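You operate a simulated robot arm through the tools that you are given. There is no shell and no other tool. Be economical: measure what you need, move in short steps, check, and stop when the job is done.

The job below is to be done with a simulated robot arm. You get a single attempt, and the scene is never put back.

## Task
Dry the large bowl with the cloth, then nest all three bowls.
Fine: put the cloth back and push the stack to the wall.

Only the result counts: the job must be done as asked and must still hold three seconds after the hand-in. Knocking over, shifting, dropping, spilling or breaking anything else fails it. Flat cloth is picked up by pressing the open fingertips on it (5 to 10 N) and closing them slowly along it; thin cloth reads only 2 to 8 mm in the jaws.

## Robot
A 7-joint arm with a two-finger parallel gripper, fixed in place. Base frame: the origin is at the foot of the arm, x ahead of it, y to its left, z up; the work surface is at about z = 800. Units: mm, degrees, N and s.
With the tool pointing down near the work surface it reaches from about 220 to 740 mm from the base axis. Its first joint turns from -166.0 to 166.0 degrees. Payload 1.57 kg.
The TCP is the grasp point between the finger pads, 30 mm short of the fingertips. In the tool frame z runs along the fingers and y along their closing line. The gripper opens to 110 mm. The fingers are 24 mm wide and 12 mm thick; the gripper's body (48 by 112 mm) begins 78 mm behind the TCP.
Orientation is that of the tool frame in the base frame, as a unit quaternion [w, x, y, z]. With the fingers straight down and closing along the base's y, the tool's x points along the base's -x, its y along +y and its z along -z.

## Interface
- The arm moves only by the tool nudge_tool. Its argument "motion" is a list of rows, each a list of 7 numbers: the shift along the tool's x, y, z in m, then the turn, a rotation vector about the tool's x, y, z in degrees, then the opening, from 0 (shut) to 1 (fully open). In form: [[tx, ty, tz, wx, wy, wz, hand], ...]. A call has 1 to 10 rows; each row shifts and turns the commanded pose from where the row before left it, along the tool's axes as they then stand. Each row takes 0.2 s and may step no farther than 50 mm and 8.6 degrees from the row before; otherwise, or with a gripper value out of range, the whole call is refused. Where a pose cannot be reached the arm comes as near as it can. A force on the tool above 40 N (or 10 N above the force at the start of the call, whichever is more), or a blocked arm, ends the call early, and 0.2 s more pass. The fingers move at their own pace (about 45 mm/s each) and stop on an object; they squeeze with about 28 N. The grip force told is the motor's: it shows also when the fingers shut on nothing. Time passes only in rows, and 0.2 s behind the last, so rows that do not move let the fingers close. It gives the time, the measured TCP pose, the force on the tool (base axes), the opening and the grip force at its end, in the units of the frame above (readings bear some noise).
- Cameras (640 x 400 px; columns grow to the right, rows downward): "scene" is fixed at [400, 500.1, 1567.3]; the picture's right is [-0.95, 0.30, 0.00], its down [0.29, 0.94, -0.17] and it looks along [-0.05, -0.16, -0.99] (base axes); focal length 350 px, centre (320, 200). "wrist" rides on the gripper at [70, 16, -141] in the tool frame; the picture's right is [-0.23, 0.97, 0.00], its down [-0.85, -0.20, -0.48] and it looks along [-0.47, -0.11, 0.88] (tool axes); focal length 222 px, centre (320, 200). There is no depth. A picture from a camera that has moved, and an enlarged one, comes with that camera's place and axes in the base frame and with its lens.
- capture(camera): a new picture of that camera. It takes no simulated time.
- raise_lower(by): slides the trunk up (or, below 0, down) by that many mm; the arm rides with it, the base frame stays. It gives what a move gives, with no picture.
- enlarge(camera, box): a new picture of the part [left, top, right, bottom] of that camera's present view, enlarged. It takes no simulated time.
- hand_in(): hands the job in; it is judged then, once.

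Work in short steps. Places have to be worked out from the pictures, the camera data and where the tool is seen: move nearer, look again, correct. Check each grasp and each placing, and mend what went wrong. You have 120 turns and 68 pictures in all, those below and enlarged ones among them. Open the gripper and draw the arm clear of the work before you hand the job in, unless the task says otherwise; then end with one line.

The tools are called after "Call:" by a JSON object that holds its "op" and its "data". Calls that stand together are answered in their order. nudge_tool: Moves the arm, as the interface text tells. Its arguments: {"type":"object","properties":{"motion":{"type":"array"}},"required":["motion"]} The other tools are called the same way: raise_lower (by) slides the trunk up or down; capture (camera) takes a picture; enlarge (camera, box) takes an enlarged picture of a part of a camera's view; hand_in () hands the job in.

At the start:

```text
clock: 0.0
ee_pos: [256.3, 379.6, 1156.4]
tcp_rot: [-0.001, 0.0, 1.0, -0.001]
wrist_force: [0.7, 0.0, -0.3]
width: 110.1
grip_force: 0.1
trunk travel left (down, up): [-525.0, 65.0]
```

scene: 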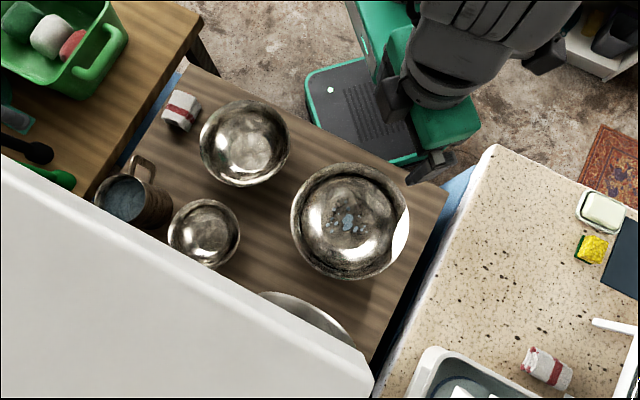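
wrist: 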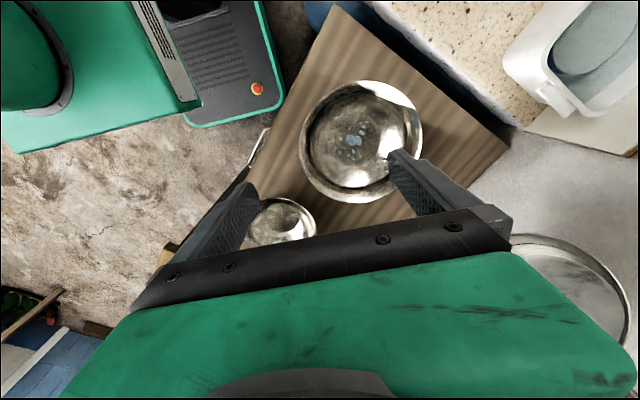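

I'll look closely at the table objects first: three bowls, a rolled cloth and the white thing at lower left need identifying.

Call:
{"op": "enlarge", "data": {"camera": "scene", "box": [80, 60, 280, 185]}}

Call:
{"op": "enlarge", "data": {"camera": "scene", "box": [80, 160, 450, 391]}}

Call:
{"op": "enlarge", "data": {"camera": "scene", "box": [400, 160, 640, 400]}}

```text
3.20 times, centred on (180, 122) of scene
camera zoom: at [400.0, 500.1, 1567.3], right [-0.95, 0.3, 0.0], down [0.29, 0.94, -0.17], along [-0.05, -0.16, -0.99], focal length 1121 px, centre (768, 448)
```

zoom: 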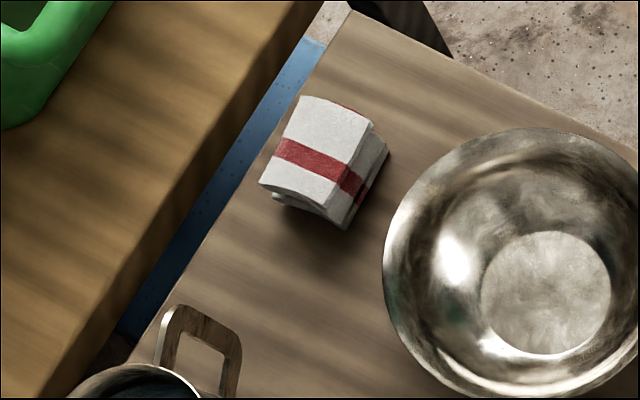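

```text
1.73 times, centred on (265, 276) of scene
camera zoom: at [400.0, 500.1, 1567.3], right [-0.95, 0.3, 0.0], down [0.29, 0.94, -0.17], along [-0.05, -0.16, -0.99], focal length 606 px, centre (415, 69)
```

zoom: 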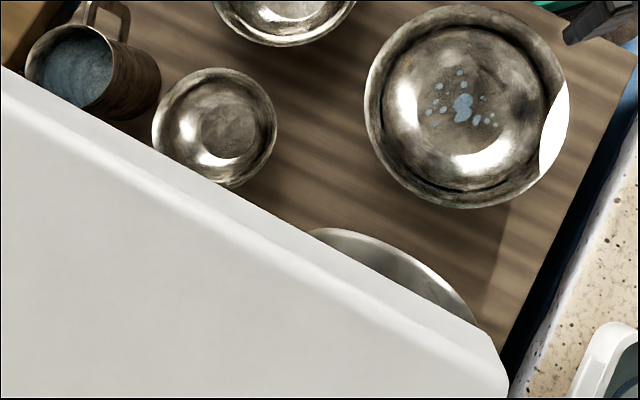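

```text
1.67 times, centred on (520, 280) of scene
camera zoom: at [400.0, 500.1, 1567.3], right [-0.95, 0.3, 0.0], down [0.29, 0.94, -0.17], along [-0.05, -0.16, -0.99], focal length 584 px, centre (-13, 67)
```

zoom: 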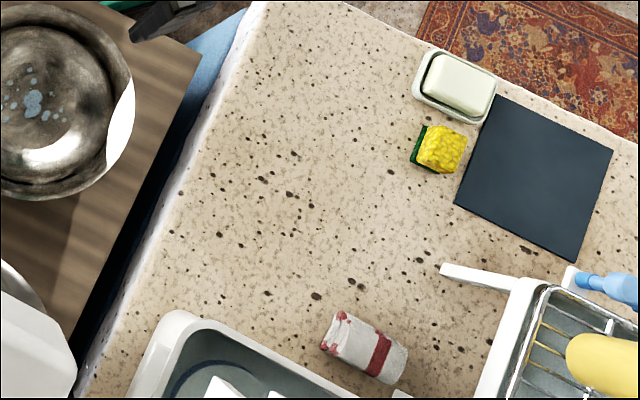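

The cloth is the folded stack near (598, 89). The large wet bowl is near (317, 443), the medium near (483, 210) and the small near (614, 377). The wall lies toward +x+y, and a cabinet overhangs it. I'll move high over the cloth, turning to line up with the table on the way.

Call:
{"op": "nudge_tool", "data": {"motion": [[-0.033, -0.029, 0, 0, 0, 5, 1], [-0.034, -0.026, 0, 0, 0, 5, 1], [-0.034, -0.024, 0, 0, 0, 5, 1], [-0.034, -0.02, 0, 0, 0, 5, 1], [-0.034, -0.018, 0, 0, 0, 5, 1], [-0.034, -0.014, 0, 0, 0, 5, 1], [-0.034, -0.01, 0, 0, 0, 5, 1], [-0.034, -0.006, 0, 0, 0, 5, 1], [-0.034, -0.004, 0, 0, 0, 4, 1]]}}

```text
clock: 2.0
ee_pos: [501.2, 131.0, 1153.7]
tcp_rot: [0.0, 0.375, 0.927, 0.001]
wrist_force: [0.1, 0.7, -0.2]
width: 110.1
grip_force: 0.1
trunk travel left (down, up): [-525.0, 65.0]
```

Tool y now lies along the table's depth direction. I'll move over the cloth, come down to about z=980 and look.

Call:
{"op": "nudge_tool", "data": {"motion": [[-0.025, 0.009, 0.04, 0, 0, 0, 1], [-0.025, 0.009, 0.04, 0, 0, 0, 1], [-0.025, 0.009, 0.04, 0, 0, 0, 1], [-0.024, 0.01, 0.04, 0, 0, 0, 1], [0, 0, 0, 0, 0, 0, 1]]}}

Call:
{"op": "capture", "data": {"camera": "wrist"}}

Call:
{"op": "capture", "data": {"camera": "scene"}}

```text
clock: 3.2
ee_pos: [595.9, 89.3, 993.0]
tcp_rot: [0.0, 0.375, 0.927, -0.001]
wrist_force: [0.2, 0.0, 0.5]
width: 110.1
grip_force: 0.0
trunk travel left (down, up): [-525.0, 65.0]
```

```text
62 pictures are left
camera wrist: at [556.9, 149.8, 1133.4], right [0.84, 0.54, 0.0], down [0.48, -0.74, 0.48], along [0.26, -0.4, -0.88], focal length 222 px, centre (320, 200)
```

wrist: 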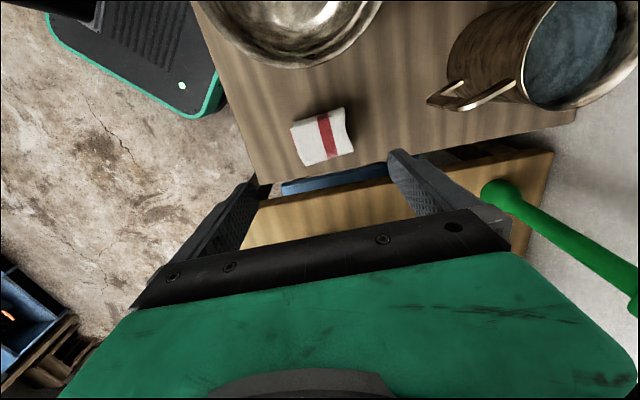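

```text
61 pictures are left
```

scene: 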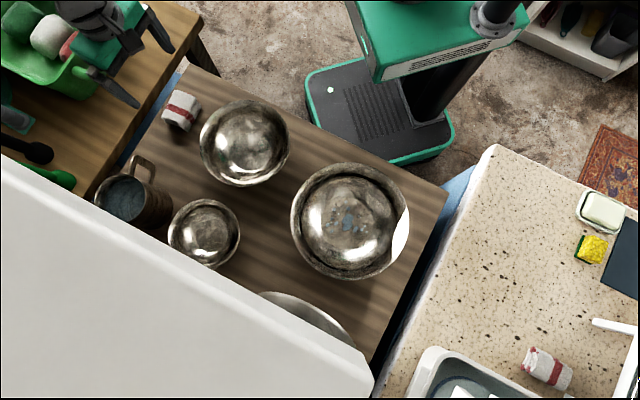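

The cloth lies at about (600, 91), roughly 76 mm by 58 mm and turned about 7° from the tool. I'll zoom in for its thickness.

Call:
{"op": "enlarge", "data": {"camera": "wrist", "box": [260, 80, 400, 180]}}

```text
4.00 times, centred on (330, 130) of wrist
camera zoom: at [556.9, 149.8, 1133.4], right [0.84, 0.54, 0.0], down [0.48, -0.74, 0.48], along [0.26, -0.4, -0.88], focal length 888 px, centre (280, 480)
```

zoom: 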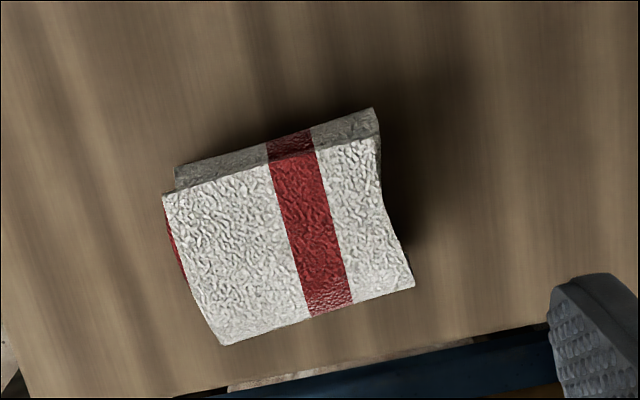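

The block is about 70 × 50 × 30 mm, centred near (601, 91). I'll come down over it with the fingers open, tips about 11 mm above the table.

Call:
{"op": "nudge_tool", "data": {"motion": [[-0.002, 0.005, 0.04, 0, 0, 0, 1], [0, 0, 0.04, 0, 0, 0, 1], [0, 0, 0.035, 0, 0, 2, 1], [0, 0, 0.02, 0, 0, 0, 1], [0, 0, 0.014, 0, 0, 0, 1], [0, 0, 0, 0, 0, 0, 1]]}}

Call:
{"op": "enlarge", "data": {"camera": "wrist", "box": [160, 80, 480, 280]}}

```text
clock: 4.6
ee_pos: [602.0, 92.4, 847.5]
tcp_rot: [0.0, 0.391, 0.921, 0.0]
wrist_force: [-0.2, -0.9, 0.7]
width: 110.0
grip_force: 0.1
trunk travel left (down, up): [-525.0, 65.0]
```

```text
2.00 times, centred on (320, 180) of wrist
camera zoom: at [565.2, 152.9, 987.0], right [0.86, 0.51, 0.0], down [0.45, -0.75, 0.48], along [0.25, -0.41, -0.88], focal length 444 px, centre (320, 240)
```

zoom: 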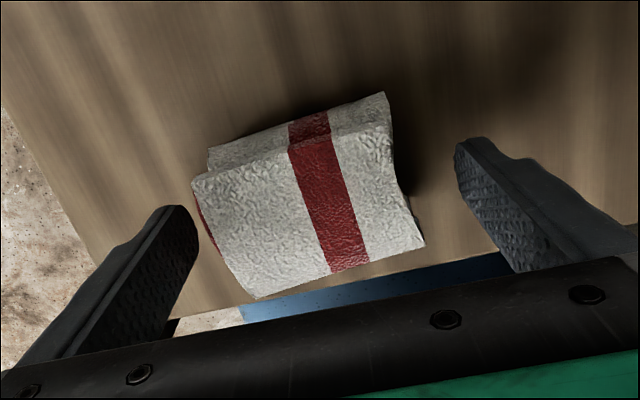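

The fingers straddle the cloth. I'll correct the yaw by -4°, lower a few mm and close.

Call:
{"op": "nudge_tool", "data": {"motion": [[0, 0, 0.003, 0, 0, -4, 1], [0, 0, 0.003, 0, 0, 0, 1], [0, 0, 0, 0, 0, 0, 0.5], [0, 0, 0, 0, 0, 0, 0.3], [0, 0, 0, 0, 0, 0, 0], [0, 0, 0, 0, 0, 0, 0], [0, 0, 0, 0, 0, 0, 0], [0, 0, 0, 0, 0, 0, 0]]}}

Call:
{"op": "capture", "data": {"camera": "wrist"}}

```text
clock: 6.4
ee_pos: [602.6, 92.3, 840.4]
tcp_rot: [0.0, 0.358, 0.934, 0.001]
wrist_force: [0.6, 0.1, -0.5]
width: 67.1
grip_force: 28.1
trunk travel left (down, up): [-525.0, 65.0]
```

```text
58 pictures are left
camera wrist: at [560.9, 150.4, 980.5], right [0.82, 0.57, 0.0], down [0.5, -0.72, 0.48], along [0.27, -0.39, -0.88], focal length 222 px, centre (320, 200)
```

wrist: 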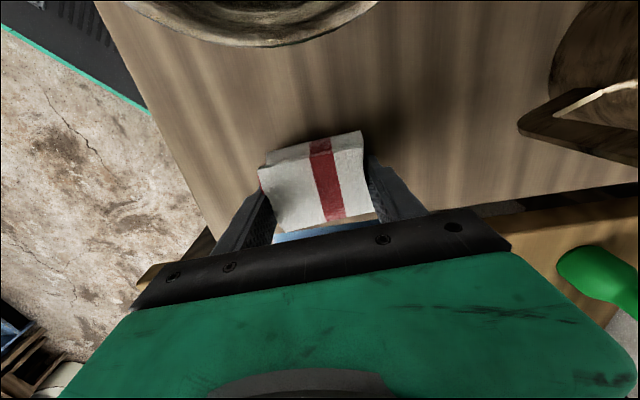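

The grip is solid at 67 mm and 28 N; the pick pose to return to is (602.6, 92.3, 840.4). I'll lift the cloth 200 mm and then carry it to over the large bowl.

Call:
{"op": "nudge_tool", "data": {"motion": [[0, 0, -0.02, 0, 0, 0, 0], [0, 0, -0.045, 0, 0, 0, 0], [0, 0, -0.045, 0, 0, 0, 0], [0, 0, -0.045, 0, 0, 0, 0], [0, 0, -0.045, 0, 0, 0, 0]]}}

Call:
{"op": "nudge_tool", "data": {"motion": [[0.043, 0.006, 0, 0, 0, 0, 0], [0.043, 0.006, 0, 0, 0, 0, 0], [0.043, 0.006, 0, 0, 0, 0, 0], [0.043, 0.006, 0, 0, 0, 0, 0], [0.043, 0.006, 0, 0, 0, 0, 0], [0.043, 0.006, 0, 0, 0, 0, 0], [0.043, 0.006, 0, 0, 0, 0, 0], [0.043, 0.006, 0, 0, 0, 0, 0], [0.0, 0.0, 0, 0, 0, 0, 0]]}}

Call:
{"op": "capture", "data": {"camera": "wrist"}}

Call:
{"op": "capture", "data": {"camera": "scene"}}

```text
clock: 7.6
ee_pos: [600.3, 96.5, 1040.5]
tcp_rot: [0.0, 0.358, 0.934, 0.0]
wrist_force: [-0.3, 0.7, 0.2]
width: 67.1
grip_force: 28.0
trunk travel left (down, up): [-525.0, 65.0]
```

```text
clock: 9.6
ee_pos: [379.3, 359.8, 1042.2]
tcp_rot: [0.0, 0.359, 0.933, 0.0]
wrist_force: [0.0, 0.4, 0.1]
width: 67.2
grip_force: 28.2
trunk travel left (down, up): [-525.0, 65.0]
```

```text
57 pictures are left
camera wrist: at [337.6, 417.3, 1182.2], right [0.82, 0.57, 0.0], down [0.5, -0.72, 0.48], along [0.27, -0.39, -0.88], focal length 222 px, centre (320, 200)
```

wrist: 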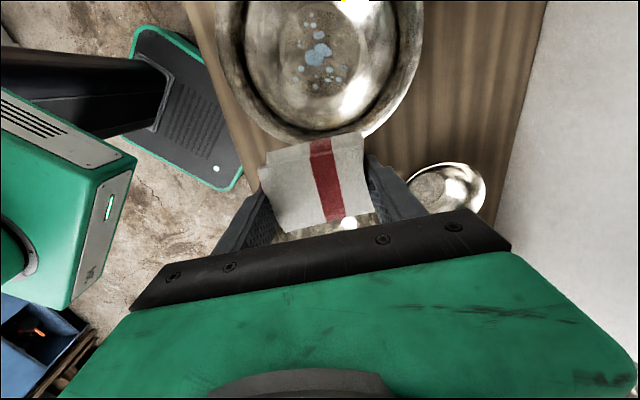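

```text
56 pictures are left
```

scene: 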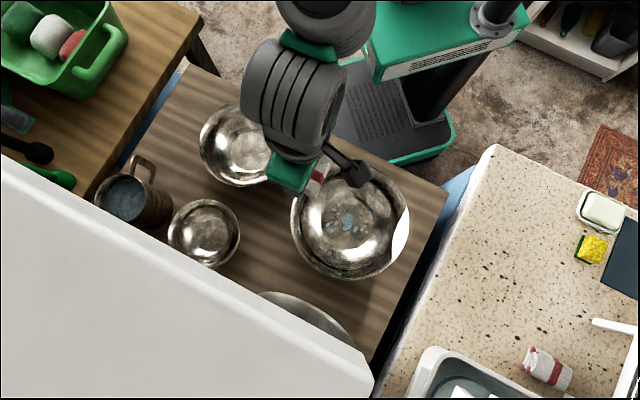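

Carrying is fine. The droplets centre near (318, 442), spread about ±50 mm along tool x and ±35 mm along y. I'll move over them and come down to just above the bowl bottom.

Call:
{"op": "nudge_tool", "data": {"motion": [[0.034, 0.007, 0, 0, 0, 0, 0], [0.034, 0.007, 0, 0, 0, 0, 0], [0.033, 0.006, 0, 0, 0, 0, 0], [0, 0, 0.04, 0, 0, 0, 0], [0, 0, 0.04, 0, 0, 0, 0], [0, 0, 0.04, 0, 0, 0, 0], [0, 0, 0.03, 0, 0, 0, 0], [0, 0, 0.015, 0, 0, 0, 0], [0, 0, 0, 0, 0, 0, 0]]}}

Call:
{"op": "capture", "data": {"camera": "wrist"}}

```text
clock: 11.6
ee_pos: [317.7, 441.4, 875.8]
tcp_rot: [0.0, 0.358, 0.934, 0.0]
wrist_force: [0.1, 0.0, -0.1]
width: 67.2
grip_force: 27.9
trunk travel left (down, up): [-525.0, 65.0]
```

```text
55 pictures are left
camera wrist: at [276.2, 499.0, 1015.8], right [0.82, 0.57, 0.0], down [0.5, -0.72, 0.48], along [0.27, -0.39, -0.88], focal length 222 px, centre (320, 200)
```

wrist: 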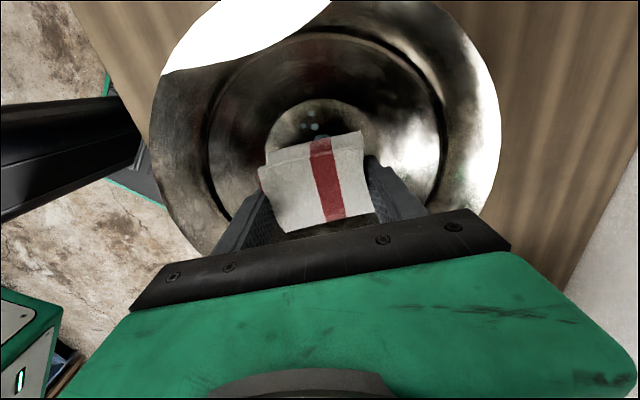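

The cloth is inside the bowl and centred. I'll lower in small steps until it presses.

Call:
{"op": "nudge_tool", "data": {"motion": [[0, 0, 0.012, 0, 0, 0, 0], [0, 0, 0.008, 0, 0, 0, 0], [0, 0, 0.003, 0, 0, 0, 0], [0, 0, 0.002, 0, 0, 0, 0]]}}

```text
clock: 12.6
ee_pos: [318.1, 442.4, 849.7]
tcp_rot: [0.0, 0.359, 0.933, -0.001]
wrist_force: [1.0, 0.4, -0.2]
width: 67.2
grip_force: 27.6
trunk travel left (down, up): [-525.0, 65.0]
```

Call:
{"op": "nudge_tool", "data": {"motion": [[0, 0, 0.002, 0, 0, 0, 0], [0, 0, 0.002, 0, 0, 0, 0]]}}

```text
clock: 13.2
ee_pos: [316.7, 441.1, 847.2]
tcp_rot: [0.0, 0.358, 0.934, 0.0]
wrist_force: [0.2, 0.3, 0.5]
width: 66.8
grip_force: 27.9
trunk travel left (down, up): [-525.0, 65.0]
```

No contact yet; I'll keep lowering in 2 mm steps.

Call:
{"op": "nudge_tool", "data": {"motion": [[0, 0, 0.002, 0, 0, 0, 0], [0, 0, 0.001, 0, 0, 0, 0]]}}

```text
clock: 13.8
ee_pos: [316.7, 442.1, 845.4]
tcp_rot: [0.0, 0.358, 0.934, 0.001]
wrist_force: [-0.6, -1.8, 7.6]
width: 67.0
grip_force: 28.5
trunk travel left (down, up): [-525.0, 65.0]
```

Contact at 7.6 N. I'll start wiping with a short stroke along tool x and watch the force.

Call:
{"op": "nudge_tool", "data": {"motion": [[0.008, 0, 0, 0, 0, 0, 0], [0.008, 0, 0, 0, 0, 0, 0], [0.008, 0, 0, 0, 0, 0, 0], [0.008, 0, 0, 0, 0, 0, 0]]}}

Call:
{"op": "capture", "data": {"camera": "scene"}}

```text
clock: 14.8
ee_pos: [292.3, 463.4, 844.6]
tcp_rot: [0.0, 0.359, 0.933, 0.002]
wrist_force: [5.1, -3.1, 15.9]
width: 66.9
grip_force: 28.0
trunk travel left (down, up): [-525.0, 65.0]
```

```text
54 pictures are left
```

scene: 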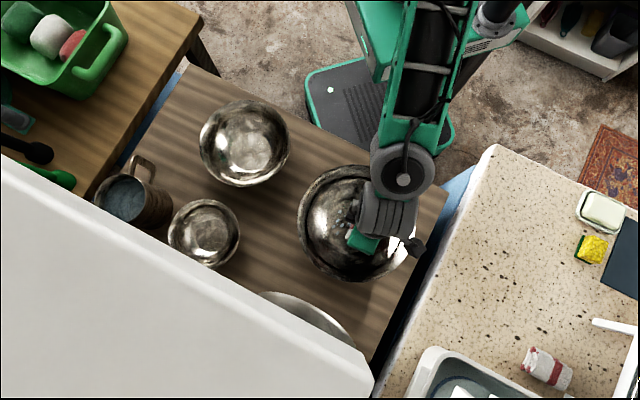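

The bowl slid about 14 mm once the cloth met its wall, so the strokes must stay shorter. I'll go back the other way with a little less pressure.

Call:
{"op": "nudge_tool", "data": {"motion": [[-0.008, 0, -0.0005, 0, 0, 0, 0], [-0.01, 0, 0, 0, 0, 0, 0], [-0.01, 0, 0, 0, 0, 0, 0], [-0.01, 0, 0, 0, 0, 0, 0], [-0.008, 0, 0, 0, 0, 0, 0], [-0.006, 0, 0, 0, 0, 0, 0]]}}

Call:
{"op": "capture", "data": {"camera": "wrist"}}

Call:
{"op": "enlarge", "data": {"camera": "scene", "box": [270, 140, 450, 300]}}

```text
clock: 16.2
ee_pos: [331.0, 426.4, 843.8]
tcp_rot: [0.0, 0.358, 0.934, 0.001]
wrist_force: [-3.7, 4.6, 16.7]
width: 67.2
grip_force: 28.1
trunk travel left (down, up): [-525.0, 65.0]
```

```text
53 pictures are left
camera wrist: at [289.5, 485.2, 985.1], right [0.82, 0.57, 0.0], down [0.5, -0.72, 0.48], along [0.27, -0.39, -0.88], focal length 222 px, centre (320, 200)
```

wrist: 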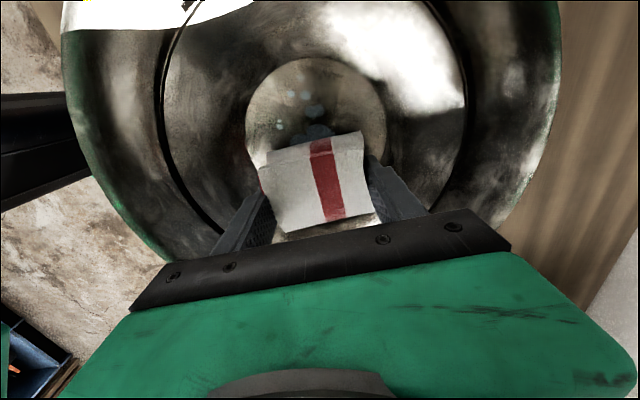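

```text
2.50 times, centred on (360, 220) of scene
camera zoom: at [400.0, 500.1, 1567.3], right [-0.95, 0.3, 0.0], down [0.29, 0.94, -0.17], along [-0.05, -0.16, -0.99], focal length 876 px, centre (220, 150)
```

zoom: 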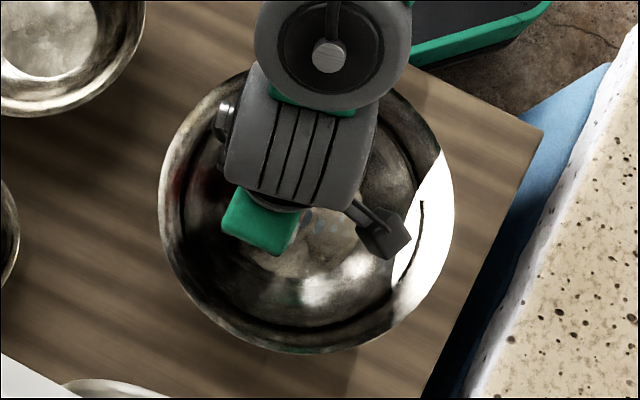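

A few droplets remain around the flat of the bowl, whose centre is now near (301, 463). I'll lift and back off along -x to see exactly where they are.

Call:
{"op": "nudge_tool", "data": {"motion": [[0, 0, -0.02, 0, 0, 0, 0], [0, 0, -0.04, 0, 0, 0, 0], [0, 0, -0.04, 0, 0, 0, 0], [-0.03, 0, -0.03, 0, 0, 0, 0], [-0.04, 0, 0, 0, 0, 0, 0], [0, 0, 0, 0, 0, 0, 0]]}}

Call:
{"op": "enlarge", "data": {"camera": "wrist", "box": [200, 0, 440, 150]}}

Call:
{"op": "enlarge", "data": {"camera": "scene", "box": [270, 140, 450, 300]}}

```text
clock: 17.6
ee_pos: [384.1, 382.0, 975.4]
tcp_rot: [0.0, 0.358, 0.934, 0.0]
wrist_force: [-0.3, -0.1, -0.9]
width: 66.9
grip_force: 28.0
trunk travel left (down, up): [-525.0, 65.0]
```

```text
2.67 times, centred on (320, 75) of wrist
camera zoom: at [342.8, 439.4, 1115.2], right [0.82, 0.57, 0.0], down [0.5, -0.72, 0.48], along [0.27, -0.39, -0.88], focal length 592 px, centre (320, 533)
```

zoom: 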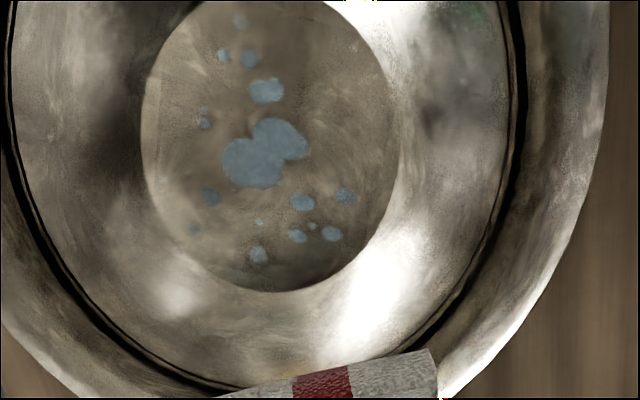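

```text
2.50 times, centred on (360, 220) of scene
camera zoom: at [400.0, 500.1, 1567.3], right [-0.95, 0.3, 0.0], down [0.29, 0.94, -0.17], along [-0.05, -0.16, -0.99], focal length 876 px, centre (220, 150)
```

zoom: 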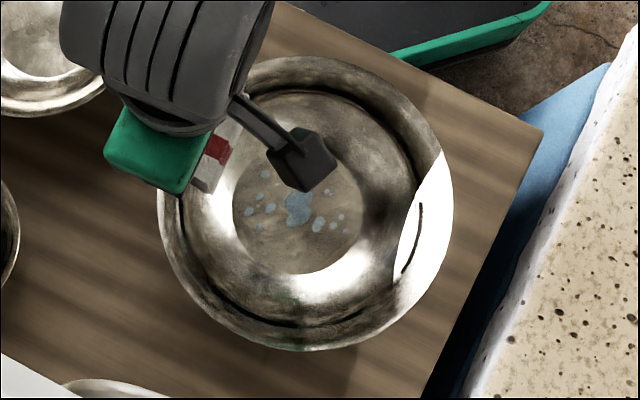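

All the droplets still show, so one light pass was not enough. The flat is centred near (310, 447) with a radius of about 55 mm. I'll go back and do more strokes at a steady 10–15 N.

Call:
{"op": "nudge_tool", "data": {"motion": [[0.034, 0, 0.0, 0, 0, 0, 0], [0.034, 0, 0.0, 0, 0, 0, 0], [0.03, -0.001, 0.035, 0, 0, 0, 0], [0, 0, 0.04, 0, 0, 0, 0], [0, 0, 0.035, 0, 0, 0, 0], [0, 0, 0.016, 0, 0, 0, 0], [0, 0, 0.003, 0, 0, 0, 0], [0, 0, 0.002, 0, 0, 0, 0]]}}

```text
clock: 19.4
ee_pos: [310.4, 445.2, 843.9]
tcp_rot: [0.001, 0.359, 0.933, 0.001]
wrist_force: [-2.4, -1.4, 5.5]
width: 66.8
grip_force: 28.0
trunk travel left (down, up): [-525.0, 65.0]
```

Call:
{"op": "nudge_tool", "data": {"motion": [[0.0, 0, 0.001, 0, 0, 0, 0], [-0.012, 0, 0, 0, 0, 0, 0], [-0.012, 0, 0, 0, 0, 0, 0], [0.012, 0, 0, 0, 0, 0, 0], [0.012, 0, 0, 0, 0, 0, 0], [0.011, 0, 0, 0, 0, 0, 0], [0.01, 0, 0, 0, 0, 0, 0], [-0.011, 0, 0, 0, 0, 0, 0], [-0.01, 0, 0, 0, 0, 0, 0]]}}

Call:
{"op": "capture", "data": {"camera": "wrist"}}

```text
clock: 21.4
ee_pos: [310.2, 446.4, 844.4]
tcp_rot: [0.002, 0.358, 0.934, 0.002]
wrist_force: [-7.6, 6.9, 27.9]
width: 67.5
grip_force: 27.8
trunk travel left (down, up): [-525.0, 65.0]
```

```text
49 pictures are left
camera wrist: at [268.4, 503.7, 984.9], right [0.82, 0.57, 0.0], down [0.5, -0.72, 0.48], along [0.28, -0.39, -0.88], focal length 222 px, centre (320, 200)
```

wrist: 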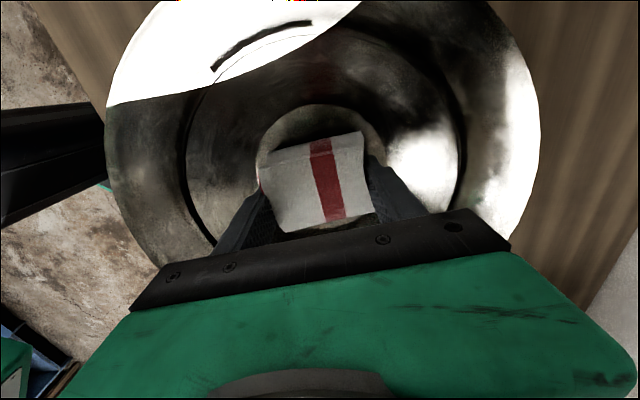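

The visible strip ahead of the cloth now looks clear. I'll lift and check.

Call:
{"op": "nudge_tool", "data": {"motion": [[0, 0, -0.03, 0, 0, 0, 0], [0, 0, -0.04, 0, 0, 0, 0], [-0.02, 0, -0.04, 0, 0, 0, 0], [-0.04, 0, -0.02, 0, 0, 0, 0], [-0.04, 0, 0, 0, 0, 0, 0], [0, 0, 0, 0, 0, 0, 0]]}}

Call:
{"op": "enlarge", "data": {"camera": "wrist", "box": [200, 0, 440, 150]}}

```text
clock: 22.8
ee_pos: [384.4, 378.3, 973.0]
tcp_rot: [0.0, 0.359, 0.933, 0.0]
wrist_force: [0.3, -0.5, -0.6]
width: 67.3
grip_force: 27.9
trunk travel left (down, up): [-525.0, 65.0]
```

```text
2.67 times, centred on (320, 75) of wrist
camera zoom: at [343.3, 436.7, 1113.2], right [0.82, 0.57, 0.0], down [0.5, -0.72, 0.48], along [0.27, -0.39, -0.88], focal length 592 px, centre (320, 533)
```

zoom: 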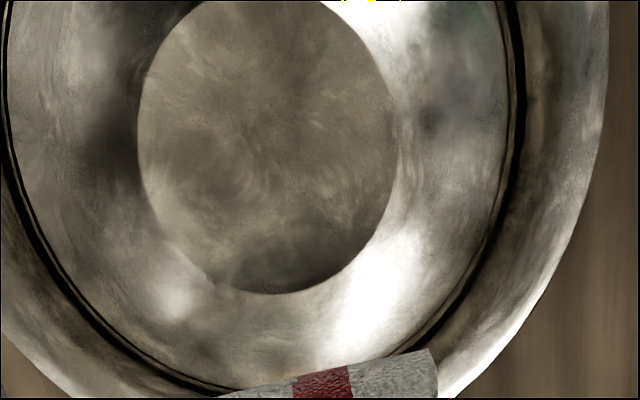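

The bowl is dry. I'll carry the cloth back to its original spot at (602.6, 92.3), stopping above it first.

Call:
{"op": "nudge_tool", "data": {"motion": [[-0.033, -0.006, -0.03, 0, 0, 0, 0], [-0.04, -0.0075, 0, 0, 0, 0, 0], [-0.04, -0.0075, 0, 0, 0, 0, 0], [-0.04, -0.0075, 0, 0, 0, 0, 0], [-0.04, -0.0075, 0, 0, 0, 0, 0], [-0.04, -0.0075, 0, 0, 0, 0, 0], [-0.04, -0.0075, 0, 0, 0, 0, 0], [-0.04, -0.0075, 0, 0, 0, 0, 0], [-0.04, -0.0075, 0, 0, 0, 0, 0], [0, 0, 0, 0, 0, 0, 0]]}}

```text
clock: 25.0
ee_pos: [602.3, 92.6, 1002.4]
tcp_rot: [0.0, 0.359, 0.933, 0.0]
wrist_force: [0.1, 0.6, -1.0]
width: 66.8
grip_force: 27.6
trunk travel left (down, up): [-525.0, 65.0]
```

It is directly above the old place. I'll lower to z≈842 and check for contact.

Call:
{"op": "nudge_tool", "data": {"motion": [[0, 0, 0.045, 0, 0, 0, 0], [0, 0, 0.045, 0, 0, 0, 0], [0, 0, 0.04, 0, 0, 0, 0], [0, 0, 0.02, 0, 0, 0, 0], [0, 0, 0.009, 0, 0, 0, 0], [0, 0, 0.0, 0, 0, 0, 0]]}}

```text
clock: 26.4
ee_pos: [602.7, 91.8, 844.0]
tcp_rot: [0.0, 0.358, 0.934, 0.0]
wrist_force: [-0.1, -0.9, 0.1]
width: 67.0
grip_force: 28.2
trunk travel left (down, up): [-525.0, 65.0]
```

Call:
{"op": "nudge_tool", "data": {"motion": [[0, 0, 0.002, 0, 0, 0, 0], [0, 0, 0.0015, 0, 0, 0, 0], [0, 0, 0.0, 0, 0, 0, 0]]}}

```text
clock: 27.2
ee_pos: [602.6, 93.4, 841.3]
tcp_rot: [0.0, 0.358, 0.934, 0.0]
wrist_force: [0.0, 0.5, 0.4]
width: 67.3
grip_force: 27.8
trunk travel left (down, up): [-525.0, 65.0]
```

The cloth is about 1 mm off the table. I'll open slowly, then lift straight up and check.

Call:
{"op": "nudge_tool", "data": {"motion": [[0, 0, 0.001, 0, 0, 0, 0], [0, 0, 0, 0, 0, 0, 0.7], [0, 0, 0, 0, 0, 0, 0.85], [0, 0, 0, 0, 0, 0, 1], [0, 0, 0, 0, 0, 0, 1], [0, 0, -0.04, 0, 0, 0, 1], [0, 0, -0.045, 0, 0, 0, 1], [0, 0, -0.045, 0, 0, 0, 1], [0, 0, -0.03, 0, 0, 0, 1], [0, 0, 0, 0, 0, 0, 1]]}}

Call:
{"op": "capture", "data": {"camera": "wrist"}}

Call:
{"op": "capture", "data": {"camera": "scene"}}

```text
clock: 29.4
ee_pos: [604.0, 94.8, 999.4]
tcp_rot: [0.0, 0.359, 0.933, 0.0]
wrist_force: [1.3, -0.1, 0.0]
width: 109.9
grip_force: 0.0
trunk travel left (down, up): [-525.0, 65.0]
```

```text
47 pictures are left
camera wrist: at [561.6, 152.3, 1140.4], right [0.82, 0.57, 0.0], down [0.5, -0.72, 0.48], along [0.27, -0.39, -0.88], focal length 222 px, centre (320, 200)
```

wrist: 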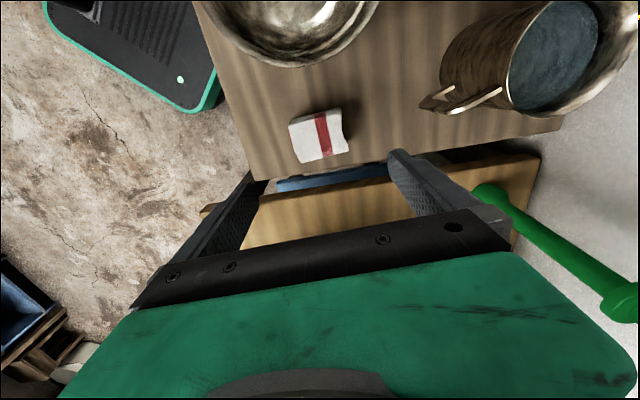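

```text
46 pictures are left
```

scene: 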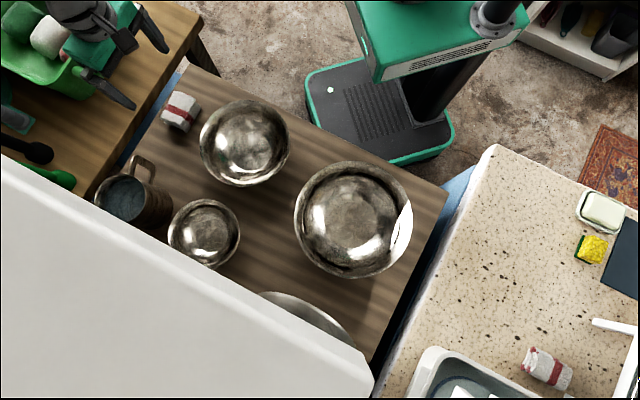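

The cloth is back where it was. Next is the medium bowl: I put its centre at (478, 225) with rim radius about 93 mm and rim z near 870. I'll go above its front rim point, about (416, 156), and look.

Call:
{"op": "nudge_tool", "data": {"motion": [[0.036, -0.016, 0, 0, 0, 0, 1], [0.036, -0.016, 0, 0, 0, 0, 1], [0.036, -0.016, 0, 0, 0, 0, 1], [0.036, -0.016, 0, 0, 0, 0, 1], [0.036, -0.017, 0, 0, 0, 0, 1], [0, 0, 0.03, 0, 0, 0, 1], [0, 0, 0, 0, 0, 0, 1]]}}

Call:
{"op": "capture", "data": {"camera": "wrist"}}

```text
clock: 31.0
ee_pos: [413.4, 153.7, 968.2]
tcp_rot: [0.0, 0.358, 0.934, -0.001]
wrist_force: [0.0, 0.4, -0.1]
width: 110.1
grip_force: 0.0
trunk travel left (down, up): [-525.0, 65.0]
```

```text
45 pictures are left
camera wrist: at [372.1, 210.9, 1109.3], right [0.82, 0.57, 0.0], down [0.5, -0.72, 0.48], along [0.27, -0.39, -0.88], focal length 222 px, centre (320, 200)
```

wrist: 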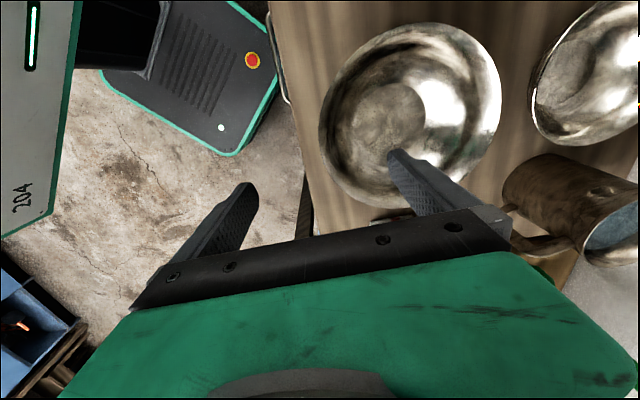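

I get slightly different centres from the two cameras (461–478 in x), so I'll zoom to refine.

Call:
{"op": "enlarge", "data": {"camera": "wrist", "box": [300, 10, 540, 220]}}

Call:
{"op": "enlarge", "data": {"camera": "scene", "box": [180, 80, 310, 200]}}

```text
1.90 times, centred on (420, 115) of wrist
camera zoom: at [372.1, 210.9, 1109.3], right [0.82, 0.57, 0.0], down [0.5, -0.72, 0.48], along [0.27, -0.39, -0.88], focal length 423 px, centre (130, 362)
```

zoom: 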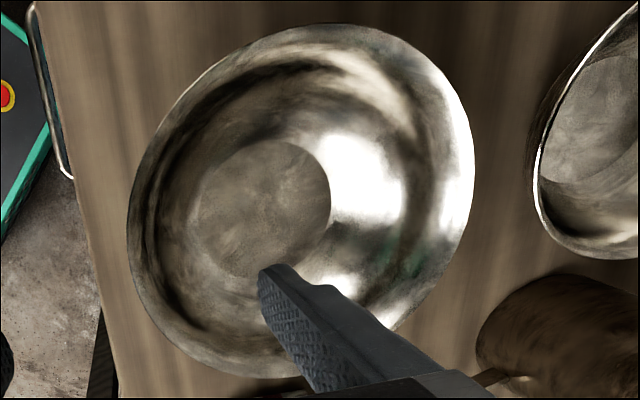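

```text
3.33 times, centred on (245, 140) of scene
camera zoom: at [400.0, 500.1, 1567.3], right [-0.95, 0.3, 0.0], down [0.29, 0.94, -0.17], along [-0.05, -0.16, -0.99], focal length 1168 px, centre (570, 400)
```

zoom: 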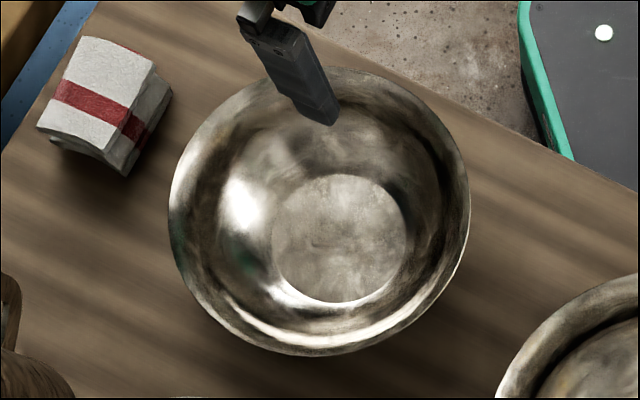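

Refined, the medium bowl's centre is (474.5, 225.5) with R≈94 and rim z≈864. The wall flares, so I'll tilt the tool 20° to match it, then stop above the front rim and check.

Call:
{"op": "nudge_tool", "data": {"motion": [[0.0028, -0.001, 0, 0, 0, 0, 0.65], [0, 0, 0, -7, 0, 0, 0.65], [0, 0, 0, -7, 0, 0, 0.65], [0, 0, 0, -6, 0, 0, 0.65], [0, -0.01265, 0.03477, 0, 0, 0, 0.65], [0, -0.0085, 0.0235, 0, 0, 0, 0.65], [0, 0, 0, 0, 0, 0, 0.65]]}}

Call:
{"op": "capture", "data": {"camera": "wrist"}}

Call:
{"op": "enlarge", "data": {"camera": "scene", "box": [180, 80, 310, 200]}}

```text
clock: 32.6
ee_pos: [412.1, 156.9, 905.5]
tcp_rot: [0.062, 0.353, 0.919, 0.163]
wrist_force: [-0.7, 0.4, -0.4]
width: 71.5
grip_force: 0.2
trunk travel left (down, up): [-525.0, 65.0]
```

```text
42 pictures are left
camera wrist: at [337.5, 176.2, 1043.4], right [0.78, 0.53, 0.33], down [0.4, -0.83, 0.38], along [0.48, -0.16, -0.86], focal length 222 px, centre (320, 200)
```

wrist: 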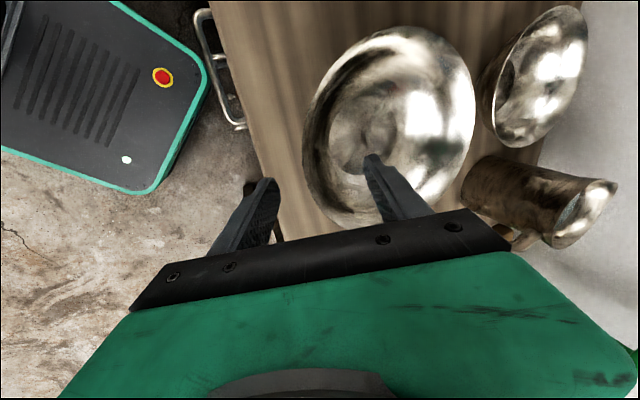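

```text
3.33 times, centred on (245, 140) of scene
camera zoom: at [400.0, 500.1, 1567.3], right [-0.95, 0.3, 0.0], down [0.29, 0.94, -0.17], along [-0.05, -0.16, -0.99], focal length 1168 px, centre (570, 400)
```

zoom: 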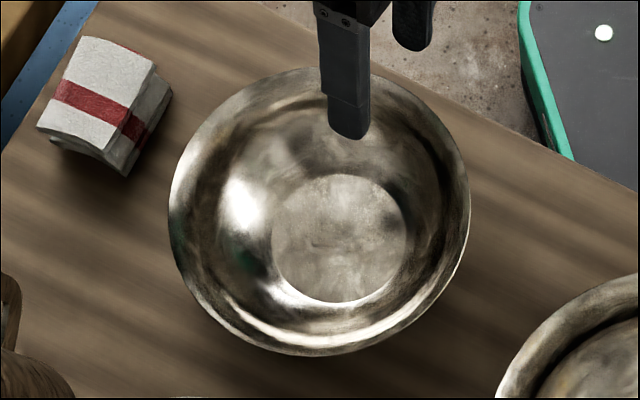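

One finger is inside the rim and the other outside. I'll lower 37 mm to the rim and close slowly.

Call:
{"op": "nudge_tool", "data": {"motion": [[0, -0.0078, 0.017, 0, 0, 0, 0.65], [0, -0.0074, 0.017, 0, 0, 0, 0.65], [0, 0, 0, 0, 0, 0, 0.65], [0, 0, 0, 0, 0, 0, 0.35], [0, 0, 0, 0, 0, 0, 0.15], [0, 0, 0, 0, 0, 0, 0], [0, 0, 0, 0, 0, 0, 0], [0, 0, 0, 0, 0, 0, 0], [0, 0, 0, 0, 0, 0, 0]]}}

Call:
{"op": "capture", "data": {"camera": "wrist"}}

Call:
{"op": "enlarge", "data": {"camera": "scene", "box": [180, 80, 310, 200]}}

```text
clock: 34.6
ee_pos: [410.0, 153.1, 870.4]
tcp_rot: [0.063, 0.353, 0.919, 0.163]
wrist_force: [2.4, 1.6, 8.7]
width: 13.2
grip_force: 28.0
trunk travel left (down, up): [-525.0, 65.0]
```

```text
40 pictures are left
camera wrist: at [336.7, 173.4, 1007.7], right [0.78, 0.53, 0.34], down [0.4, -0.83, 0.38], along [0.48, -0.16, -0.86], focal length 222 px, centre (320, 200)
```

wrist: 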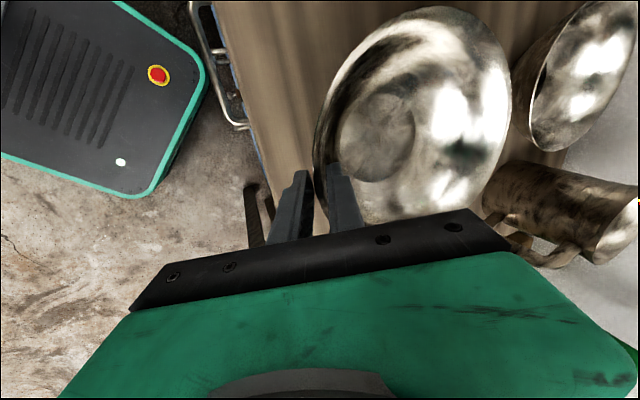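

```text
3.33 times, centred on (245, 140) of scene
camera zoom: at [400.0, 500.1, 1567.3], right [-0.95, 0.3, 0.0], down [0.29, 0.94, -0.17], along [-0.05, -0.16, -0.99], focal length 1168 px, centre (570, 400)
```

zoom: 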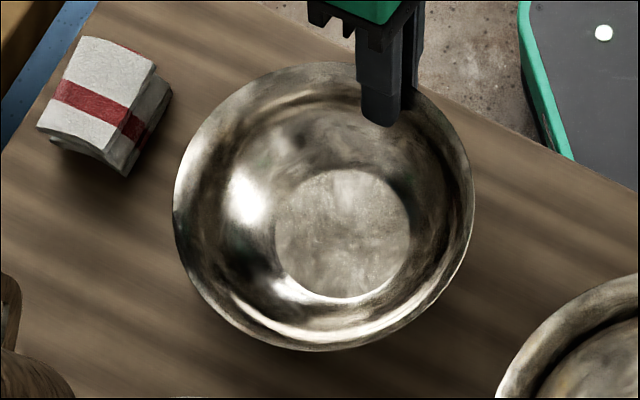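

Gripped at 13 mm width; the bowl moved about 3 mm, and its centre is offset (62, 69.5) from the TCP. I'll lift gently and check for sag.

Call:
{"op": "nudge_tool", "data": {"motion": [[0, 0.0034, -0.0094, 0, 0, 0, 0], [0, 0.0068, -0.0188, 0, 0, 0, 0], [0, 0.0103, -0.0282, 0, 0, 0, 0], [0, 0.0137, -0.0376, 0, 0, 0, 0], [0, 0.0137, -0.0376, 0, 0, 0, 0], [0, 0, 0, 0, 0, 0, 0]]}}

Call:
{"op": "capture", "data": {"camera": "wrist"}}

Call:
{"op": "capture", "data": {"camera": "scene"}}

```text
clock: 36.0
ee_pos: [409.7, 150.7, 1009.8]
tcp_rot: [0.062, 0.353, 0.92, 0.162]
wrist_force: [0.0, -0.9, -1.8]
width: 8.0
grip_force: 26.5
trunk travel left (down, up): [-525.0, 65.0]
```

```text
38 pictures are left
camera wrist: at [335.4, 172.4, 1147.4], right [0.78, 0.53, 0.33], down [0.4, -0.83, 0.38], along [0.48, -0.16, -0.86], focal length 222 px, centre (320, 200)
```

wrist: 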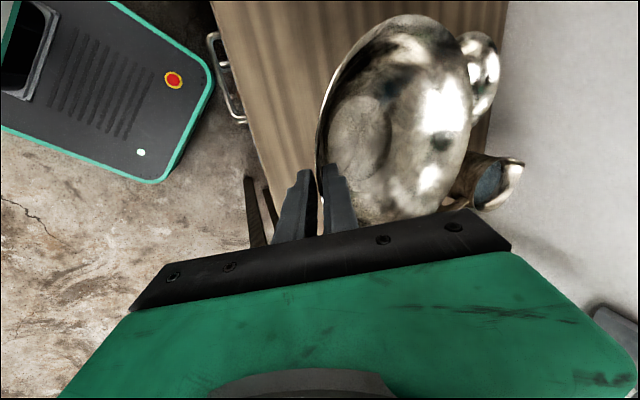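

```text
37 pictures are left
```

scene: 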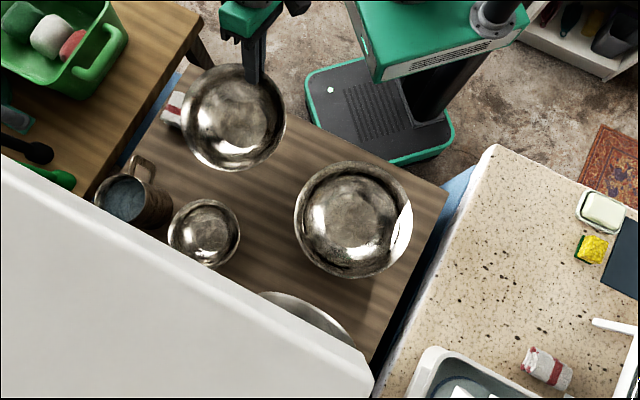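

The bowl sagged about 11° as the wall settled against the pads (width now 8 mm). I'll tilt the tool 11° more to level it, then carry it over the large bowl.

Call:
{"op": "nudge_tool", "data": {"motion": [[0, 0, 0, -4, 0, 0, 0], [0, 0, 0, -4, 0, 0, 0], [0, 0, 0, -3, 0, 0, 0], [0.03, 0.0055, 0.0033, 0, 0, 0, 0], [0.04, 0.0074, 0.0045, 0, 0, 0, 0], [0.04, 0.0074, 0.0045, 0, 0, 0, 0], [0.04, 0.0074, 0.0045, 0, 0, 0, 0], [0.04, 0.0074, 0.0045, 0, 0, 0, 0], [0.03, 0.0055, 0.0033, 0, 0, 0, 0], [0, 0, 0, 0, 0, 0, 0]]}}

Call:
{"op": "capture", "data": {"camera": "wrist"}}

Call:
{"op": "capture", "data": {"camera": "scene"}}

```text
clock: 38.2
ee_pos: [276.9, 335.7, 1011.9]
tcp_rot: [0.096, 0.345, 0.899, 0.25]
wrist_force: [0.2, 0.2, -3.0]
width: 7.8
grip_force: 26.8
trunk travel left (down, up): [-525.0, 65.0]
```

```text
36 pictures are left
camera wrist: at [185.0, 337.6, 1140.5], right [0.73, 0.47, 0.5], down [0.36, -0.88, 0.31], along [0.59, -0.05, -0.81], focal length 222 px, centre (320, 200)
```

wrist: 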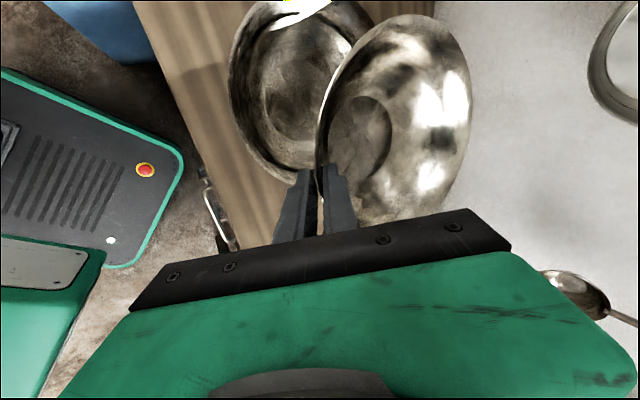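

```text
35 pictures are left
```

scene: 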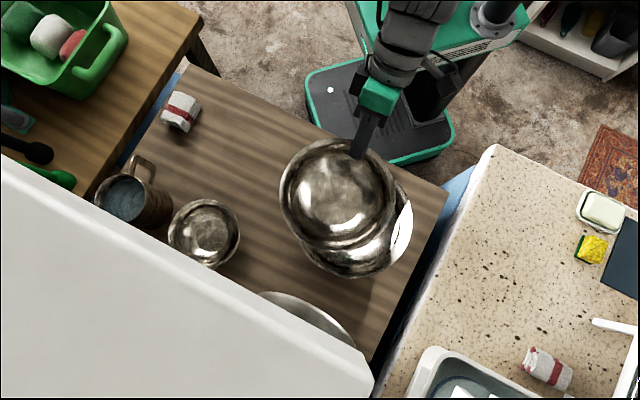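

The bowl is level now and the remaining shift is about (-32, +38). I'll move over the large bowl's centre and lower partway to check alignment.

Call:
{"op": "nudge_tool", "data": {"motion": [[0.025, 0.003, 0.0018, 0, 0, 0, 0], [0.024, 0.0028, 0.0017, 0, 0, 0, 0], [0, 0, 0, 0, 0, 0, 0], [0, -0.0154, 0.0257, 0, 0, 0, 0], [0, -0.0154, 0.0257, 0, 0, 0, 0], [0, 0, 0, 0, 0, 0, 0]]}}

Call:
{"op": "capture", "data": {"camera": "wrist"}}

Call:
{"op": "enlarge", "data": {"camera": "scene", "box": [270, 140, 450, 300]}}

```text
clock: 39.6
ee_pos: [244.9, 372.9, 949.1]
tcp_rot: [0.096, 0.346, 0.899, 0.249]
wrist_force: [0.1, 0.0, -1.4]
width: 8.2
grip_force: 27.1
trunk travel left (down, up): [-525.0, 65.0]
```

```text
34 pictures are left
camera wrist: at [153.0, 374.8, 1077.9], right [0.73, 0.47, 0.5], down [0.36, -0.88, 0.31], along [0.59, -0.05, -0.81], focal length 222 px, centre (320, 200)
```

wrist: 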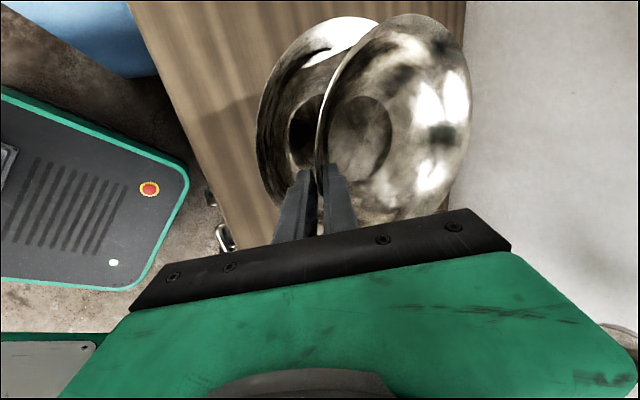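

```text
2.50 times, centred on (360, 220) of scene
camera zoom: at [400.0, 500.1, 1567.3], right [-0.95, 0.3, 0.0], down [0.29, 0.94, -0.17], along [-0.05, -0.16, -0.99], focal length 876 px, centre (220, 150)
```

zoom: 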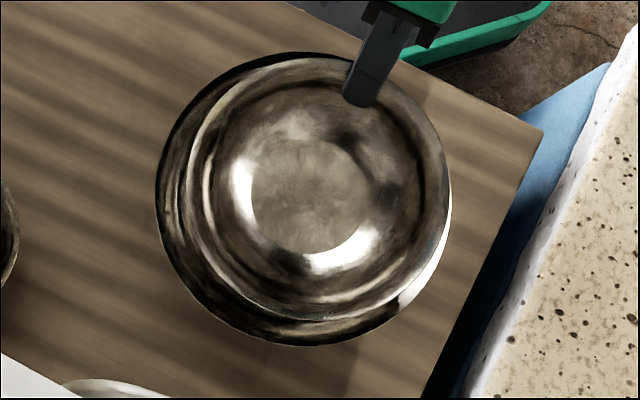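

The medium rim centre is at (310, 447), concentric with the large bowl. I'll lower on toward contact.

Call:
{"op": "nudge_tool", "data": {"motion": [[0, -0.0103, 0.0171, 0, 0, 0, 0], [0, -0.0103, 0.0171, 0, 0, 0, 0], [0, -0.0052, 0.0086, 0, 0, 0, 0], [0, -0.0026, 0.0043, 0, 0, 0, 0], [0, 0, 0, 0, 0, 0, 0]]}}

```text
clock: 40.8
ee_pos: [246.7, 373.7, 895.2]
tcp_rot: [0.096, 0.346, 0.9, 0.249]
wrist_force: [0.3, 0.1, -1.5]
width: 7.7
grip_force: 26.9
trunk travel left (down, up): [-525.0, 65.0]
```

No contact yet at 895. I'll continue in 3 mm steps.

Call:
{"op": "nudge_tool", "data": {"motion": [[0, -0.0021, 0.0034, 0, 0, 0, 0], [0, -0.0015, 0.0026, 0, 0, 0, 0], [0, -0.0015, 0.0026, 0, 0, 0, 0], [0, -0.0015, 0.0026, 0, 0, 0, 0]]}}

Call:
{"op": "enlarge", "data": {"camera": "scene", "box": [270, 140, 450, 300]}}

```text
clock: 41.8
ee_pos: [246.8, 374.2, 881.1]
tcp_rot: [0.095, 0.345, 0.9, 0.249]
wrist_force: [0.2, -0.1, -1.9]
width: 7.8
grip_force: 26.7
trunk travel left (down, up): [-525.0, 65.0]
```

```text
2.50 times, centred on (360, 220) of scene
camera zoom: at [400.0, 500.1, 1567.3], right [-0.95, 0.3, 0.0], down [0.29, 0.94, -0.17], along [-0.05, -0.16, -0.99], focal length 876 px, centre (220, 150)
```

zoom: 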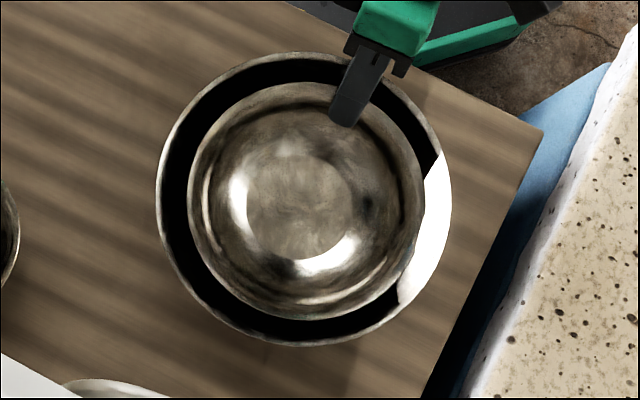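

It is concentric and nearly nested. I'll continue in 2 mm steps until force appears.

Call:
{"op": "nudge_tool", "data": {"motion": [[0, -0.001, 0.0017, 0, 0, 0, 0], [0, -0.001, 0.0017, 0, 0, 0, 0]]}}

```text
clock: 42.4
ee_pos: [246.2, 374.1, 878.7]
tcp_rot: [0.096, 0.345, 0.899, 0.251]
wrist_force: [-3.0, -3.9, 7.8]
width: 7.9
grip_force: 26.9
trunk travel left (down, up): [-525.0, 65.0]
```

Contact at about 8 N. I'll open a little and withdraw along the finger direction.

Call:
{"op": "nudge_tool", "data": {"motion": [[0, 0, 0, 0, 0, 0, 0.12], [0, 0, 0, 0, 0, 0, 0.18], [0, 0, 0, 0, 0, 0, 0.18], [0, 0, -0.015, 0, 0, 0, 0.2], [0, 0, -0.03, 0, 0, 0, 0.2], [0, 0, -0.045, 0, 0, 0, 0.3], [0, 0, -0.045, 0, 0, 0, 0.5], [0, 0, 0, 0, 0, 0, 0.65]]}}

Call:
{"op": "capture", "data": {"camera": "wrist"}}

Call:
{"op": "enlarge", "data": {"camera": "scene", "box": [160, 140, 450, 300]}}

```text
clock: 44.2
ee_pos: [201.1, 321.2, 993.3]
tcp_rot: [0.096, 0.345, 0.9, 0.25]
wrist_force: [-0.7, 0.0, 0.4]
width: 71.3
grip_force: 0.1
trunk travel left (down, up): [-525.0, 65.0]
```

```text
31 pictures are left
camera wrist: at [108.7, 322.2, 1121.8], right [0.73, 0.47, 0.5], down [0.36, -0.88, 0.31], along [0.59, -0.05, -0.81], focal length 222 px, centre (320, 200)
```

wrist: 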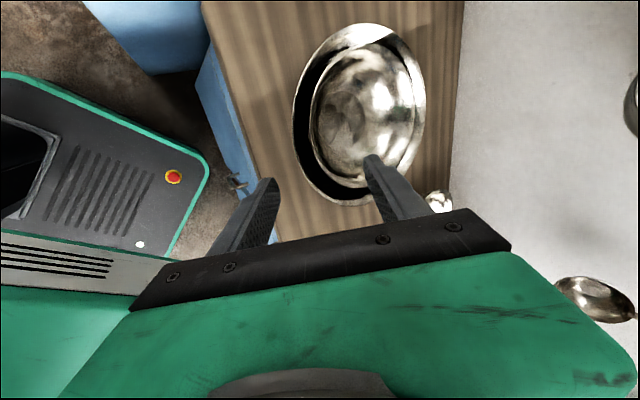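

```text
2.21 times, centred on (305, 220) of scene
camera zoom: at [400.0, 500.1, 1567.3], right [-0.95, 0.3, 0.0], down [0.29, 0.94, -0.17], along [-0.05, -0.16, -0.99], focal length 773 px, centre (353, 156)
```

zoom: 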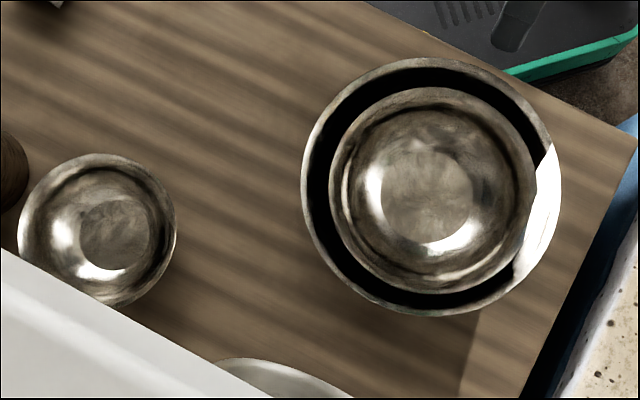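

Medium is nested in large. The small bowl's centre is about (606.5, 381), with R≈73 and rim z≈857. I'll keep this 31° tilt and go to a point backed off from its front rim.

Call:
{"op": "nudge_tool", "data": {"motion": [[-0.0326, 0.01746, 0.01705, 0, 0, 0, 0.5], [-0.0326, 0.01746, 0.01705, 0, 0, 0, 0.5], [-0.0326, 0.01746, 0.01705, 0, 0, 0, 0.5], [-0.0326, 0.01746, 0.01705, 0, 0, 0, 0.5], [-0.0326, 0.01746, 0.01705, 0, 0, 0, 0.5], [-0.0326, 0.01746, 0.01705, 0, 0, 0, 0.5], [-0.0326, 0.01746, 0.01705, 0, 0, 0, 0.5], [-0.0326, 0.01746, 0.01705, 0, 0, 0, 0.5], [0, 0, 0, 0, 0, 0, 0.5]]}}

Call:
{"op": "capture", "data": {"camera": "wrist"}}

```text
clock: 46.2
ee_pos: [523.5, 288.9, 949.9]
tcp_rot: [0.096, 0.346, 0.899, 0.25]
wrist_force: [0.1, 0.1, -0.3]
width: 54.9
grip_force: 0.1
trunk travel left (down, up): [-525.0, 65.0]
```

```text
29 pictures are left
camera wrist: at [430.6, 290.7, 1077.9], right [0.73, 0.47, 0.5], down [0.36, -0.88, 0.31], along [0.59, -0.05, -0.81], focal length 222 px, centre (320, 200)
```

wrist: 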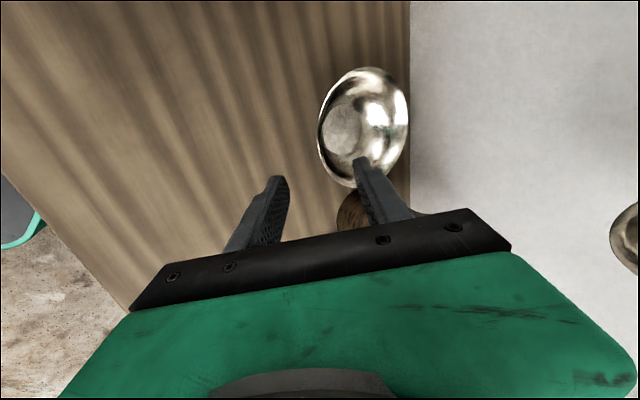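

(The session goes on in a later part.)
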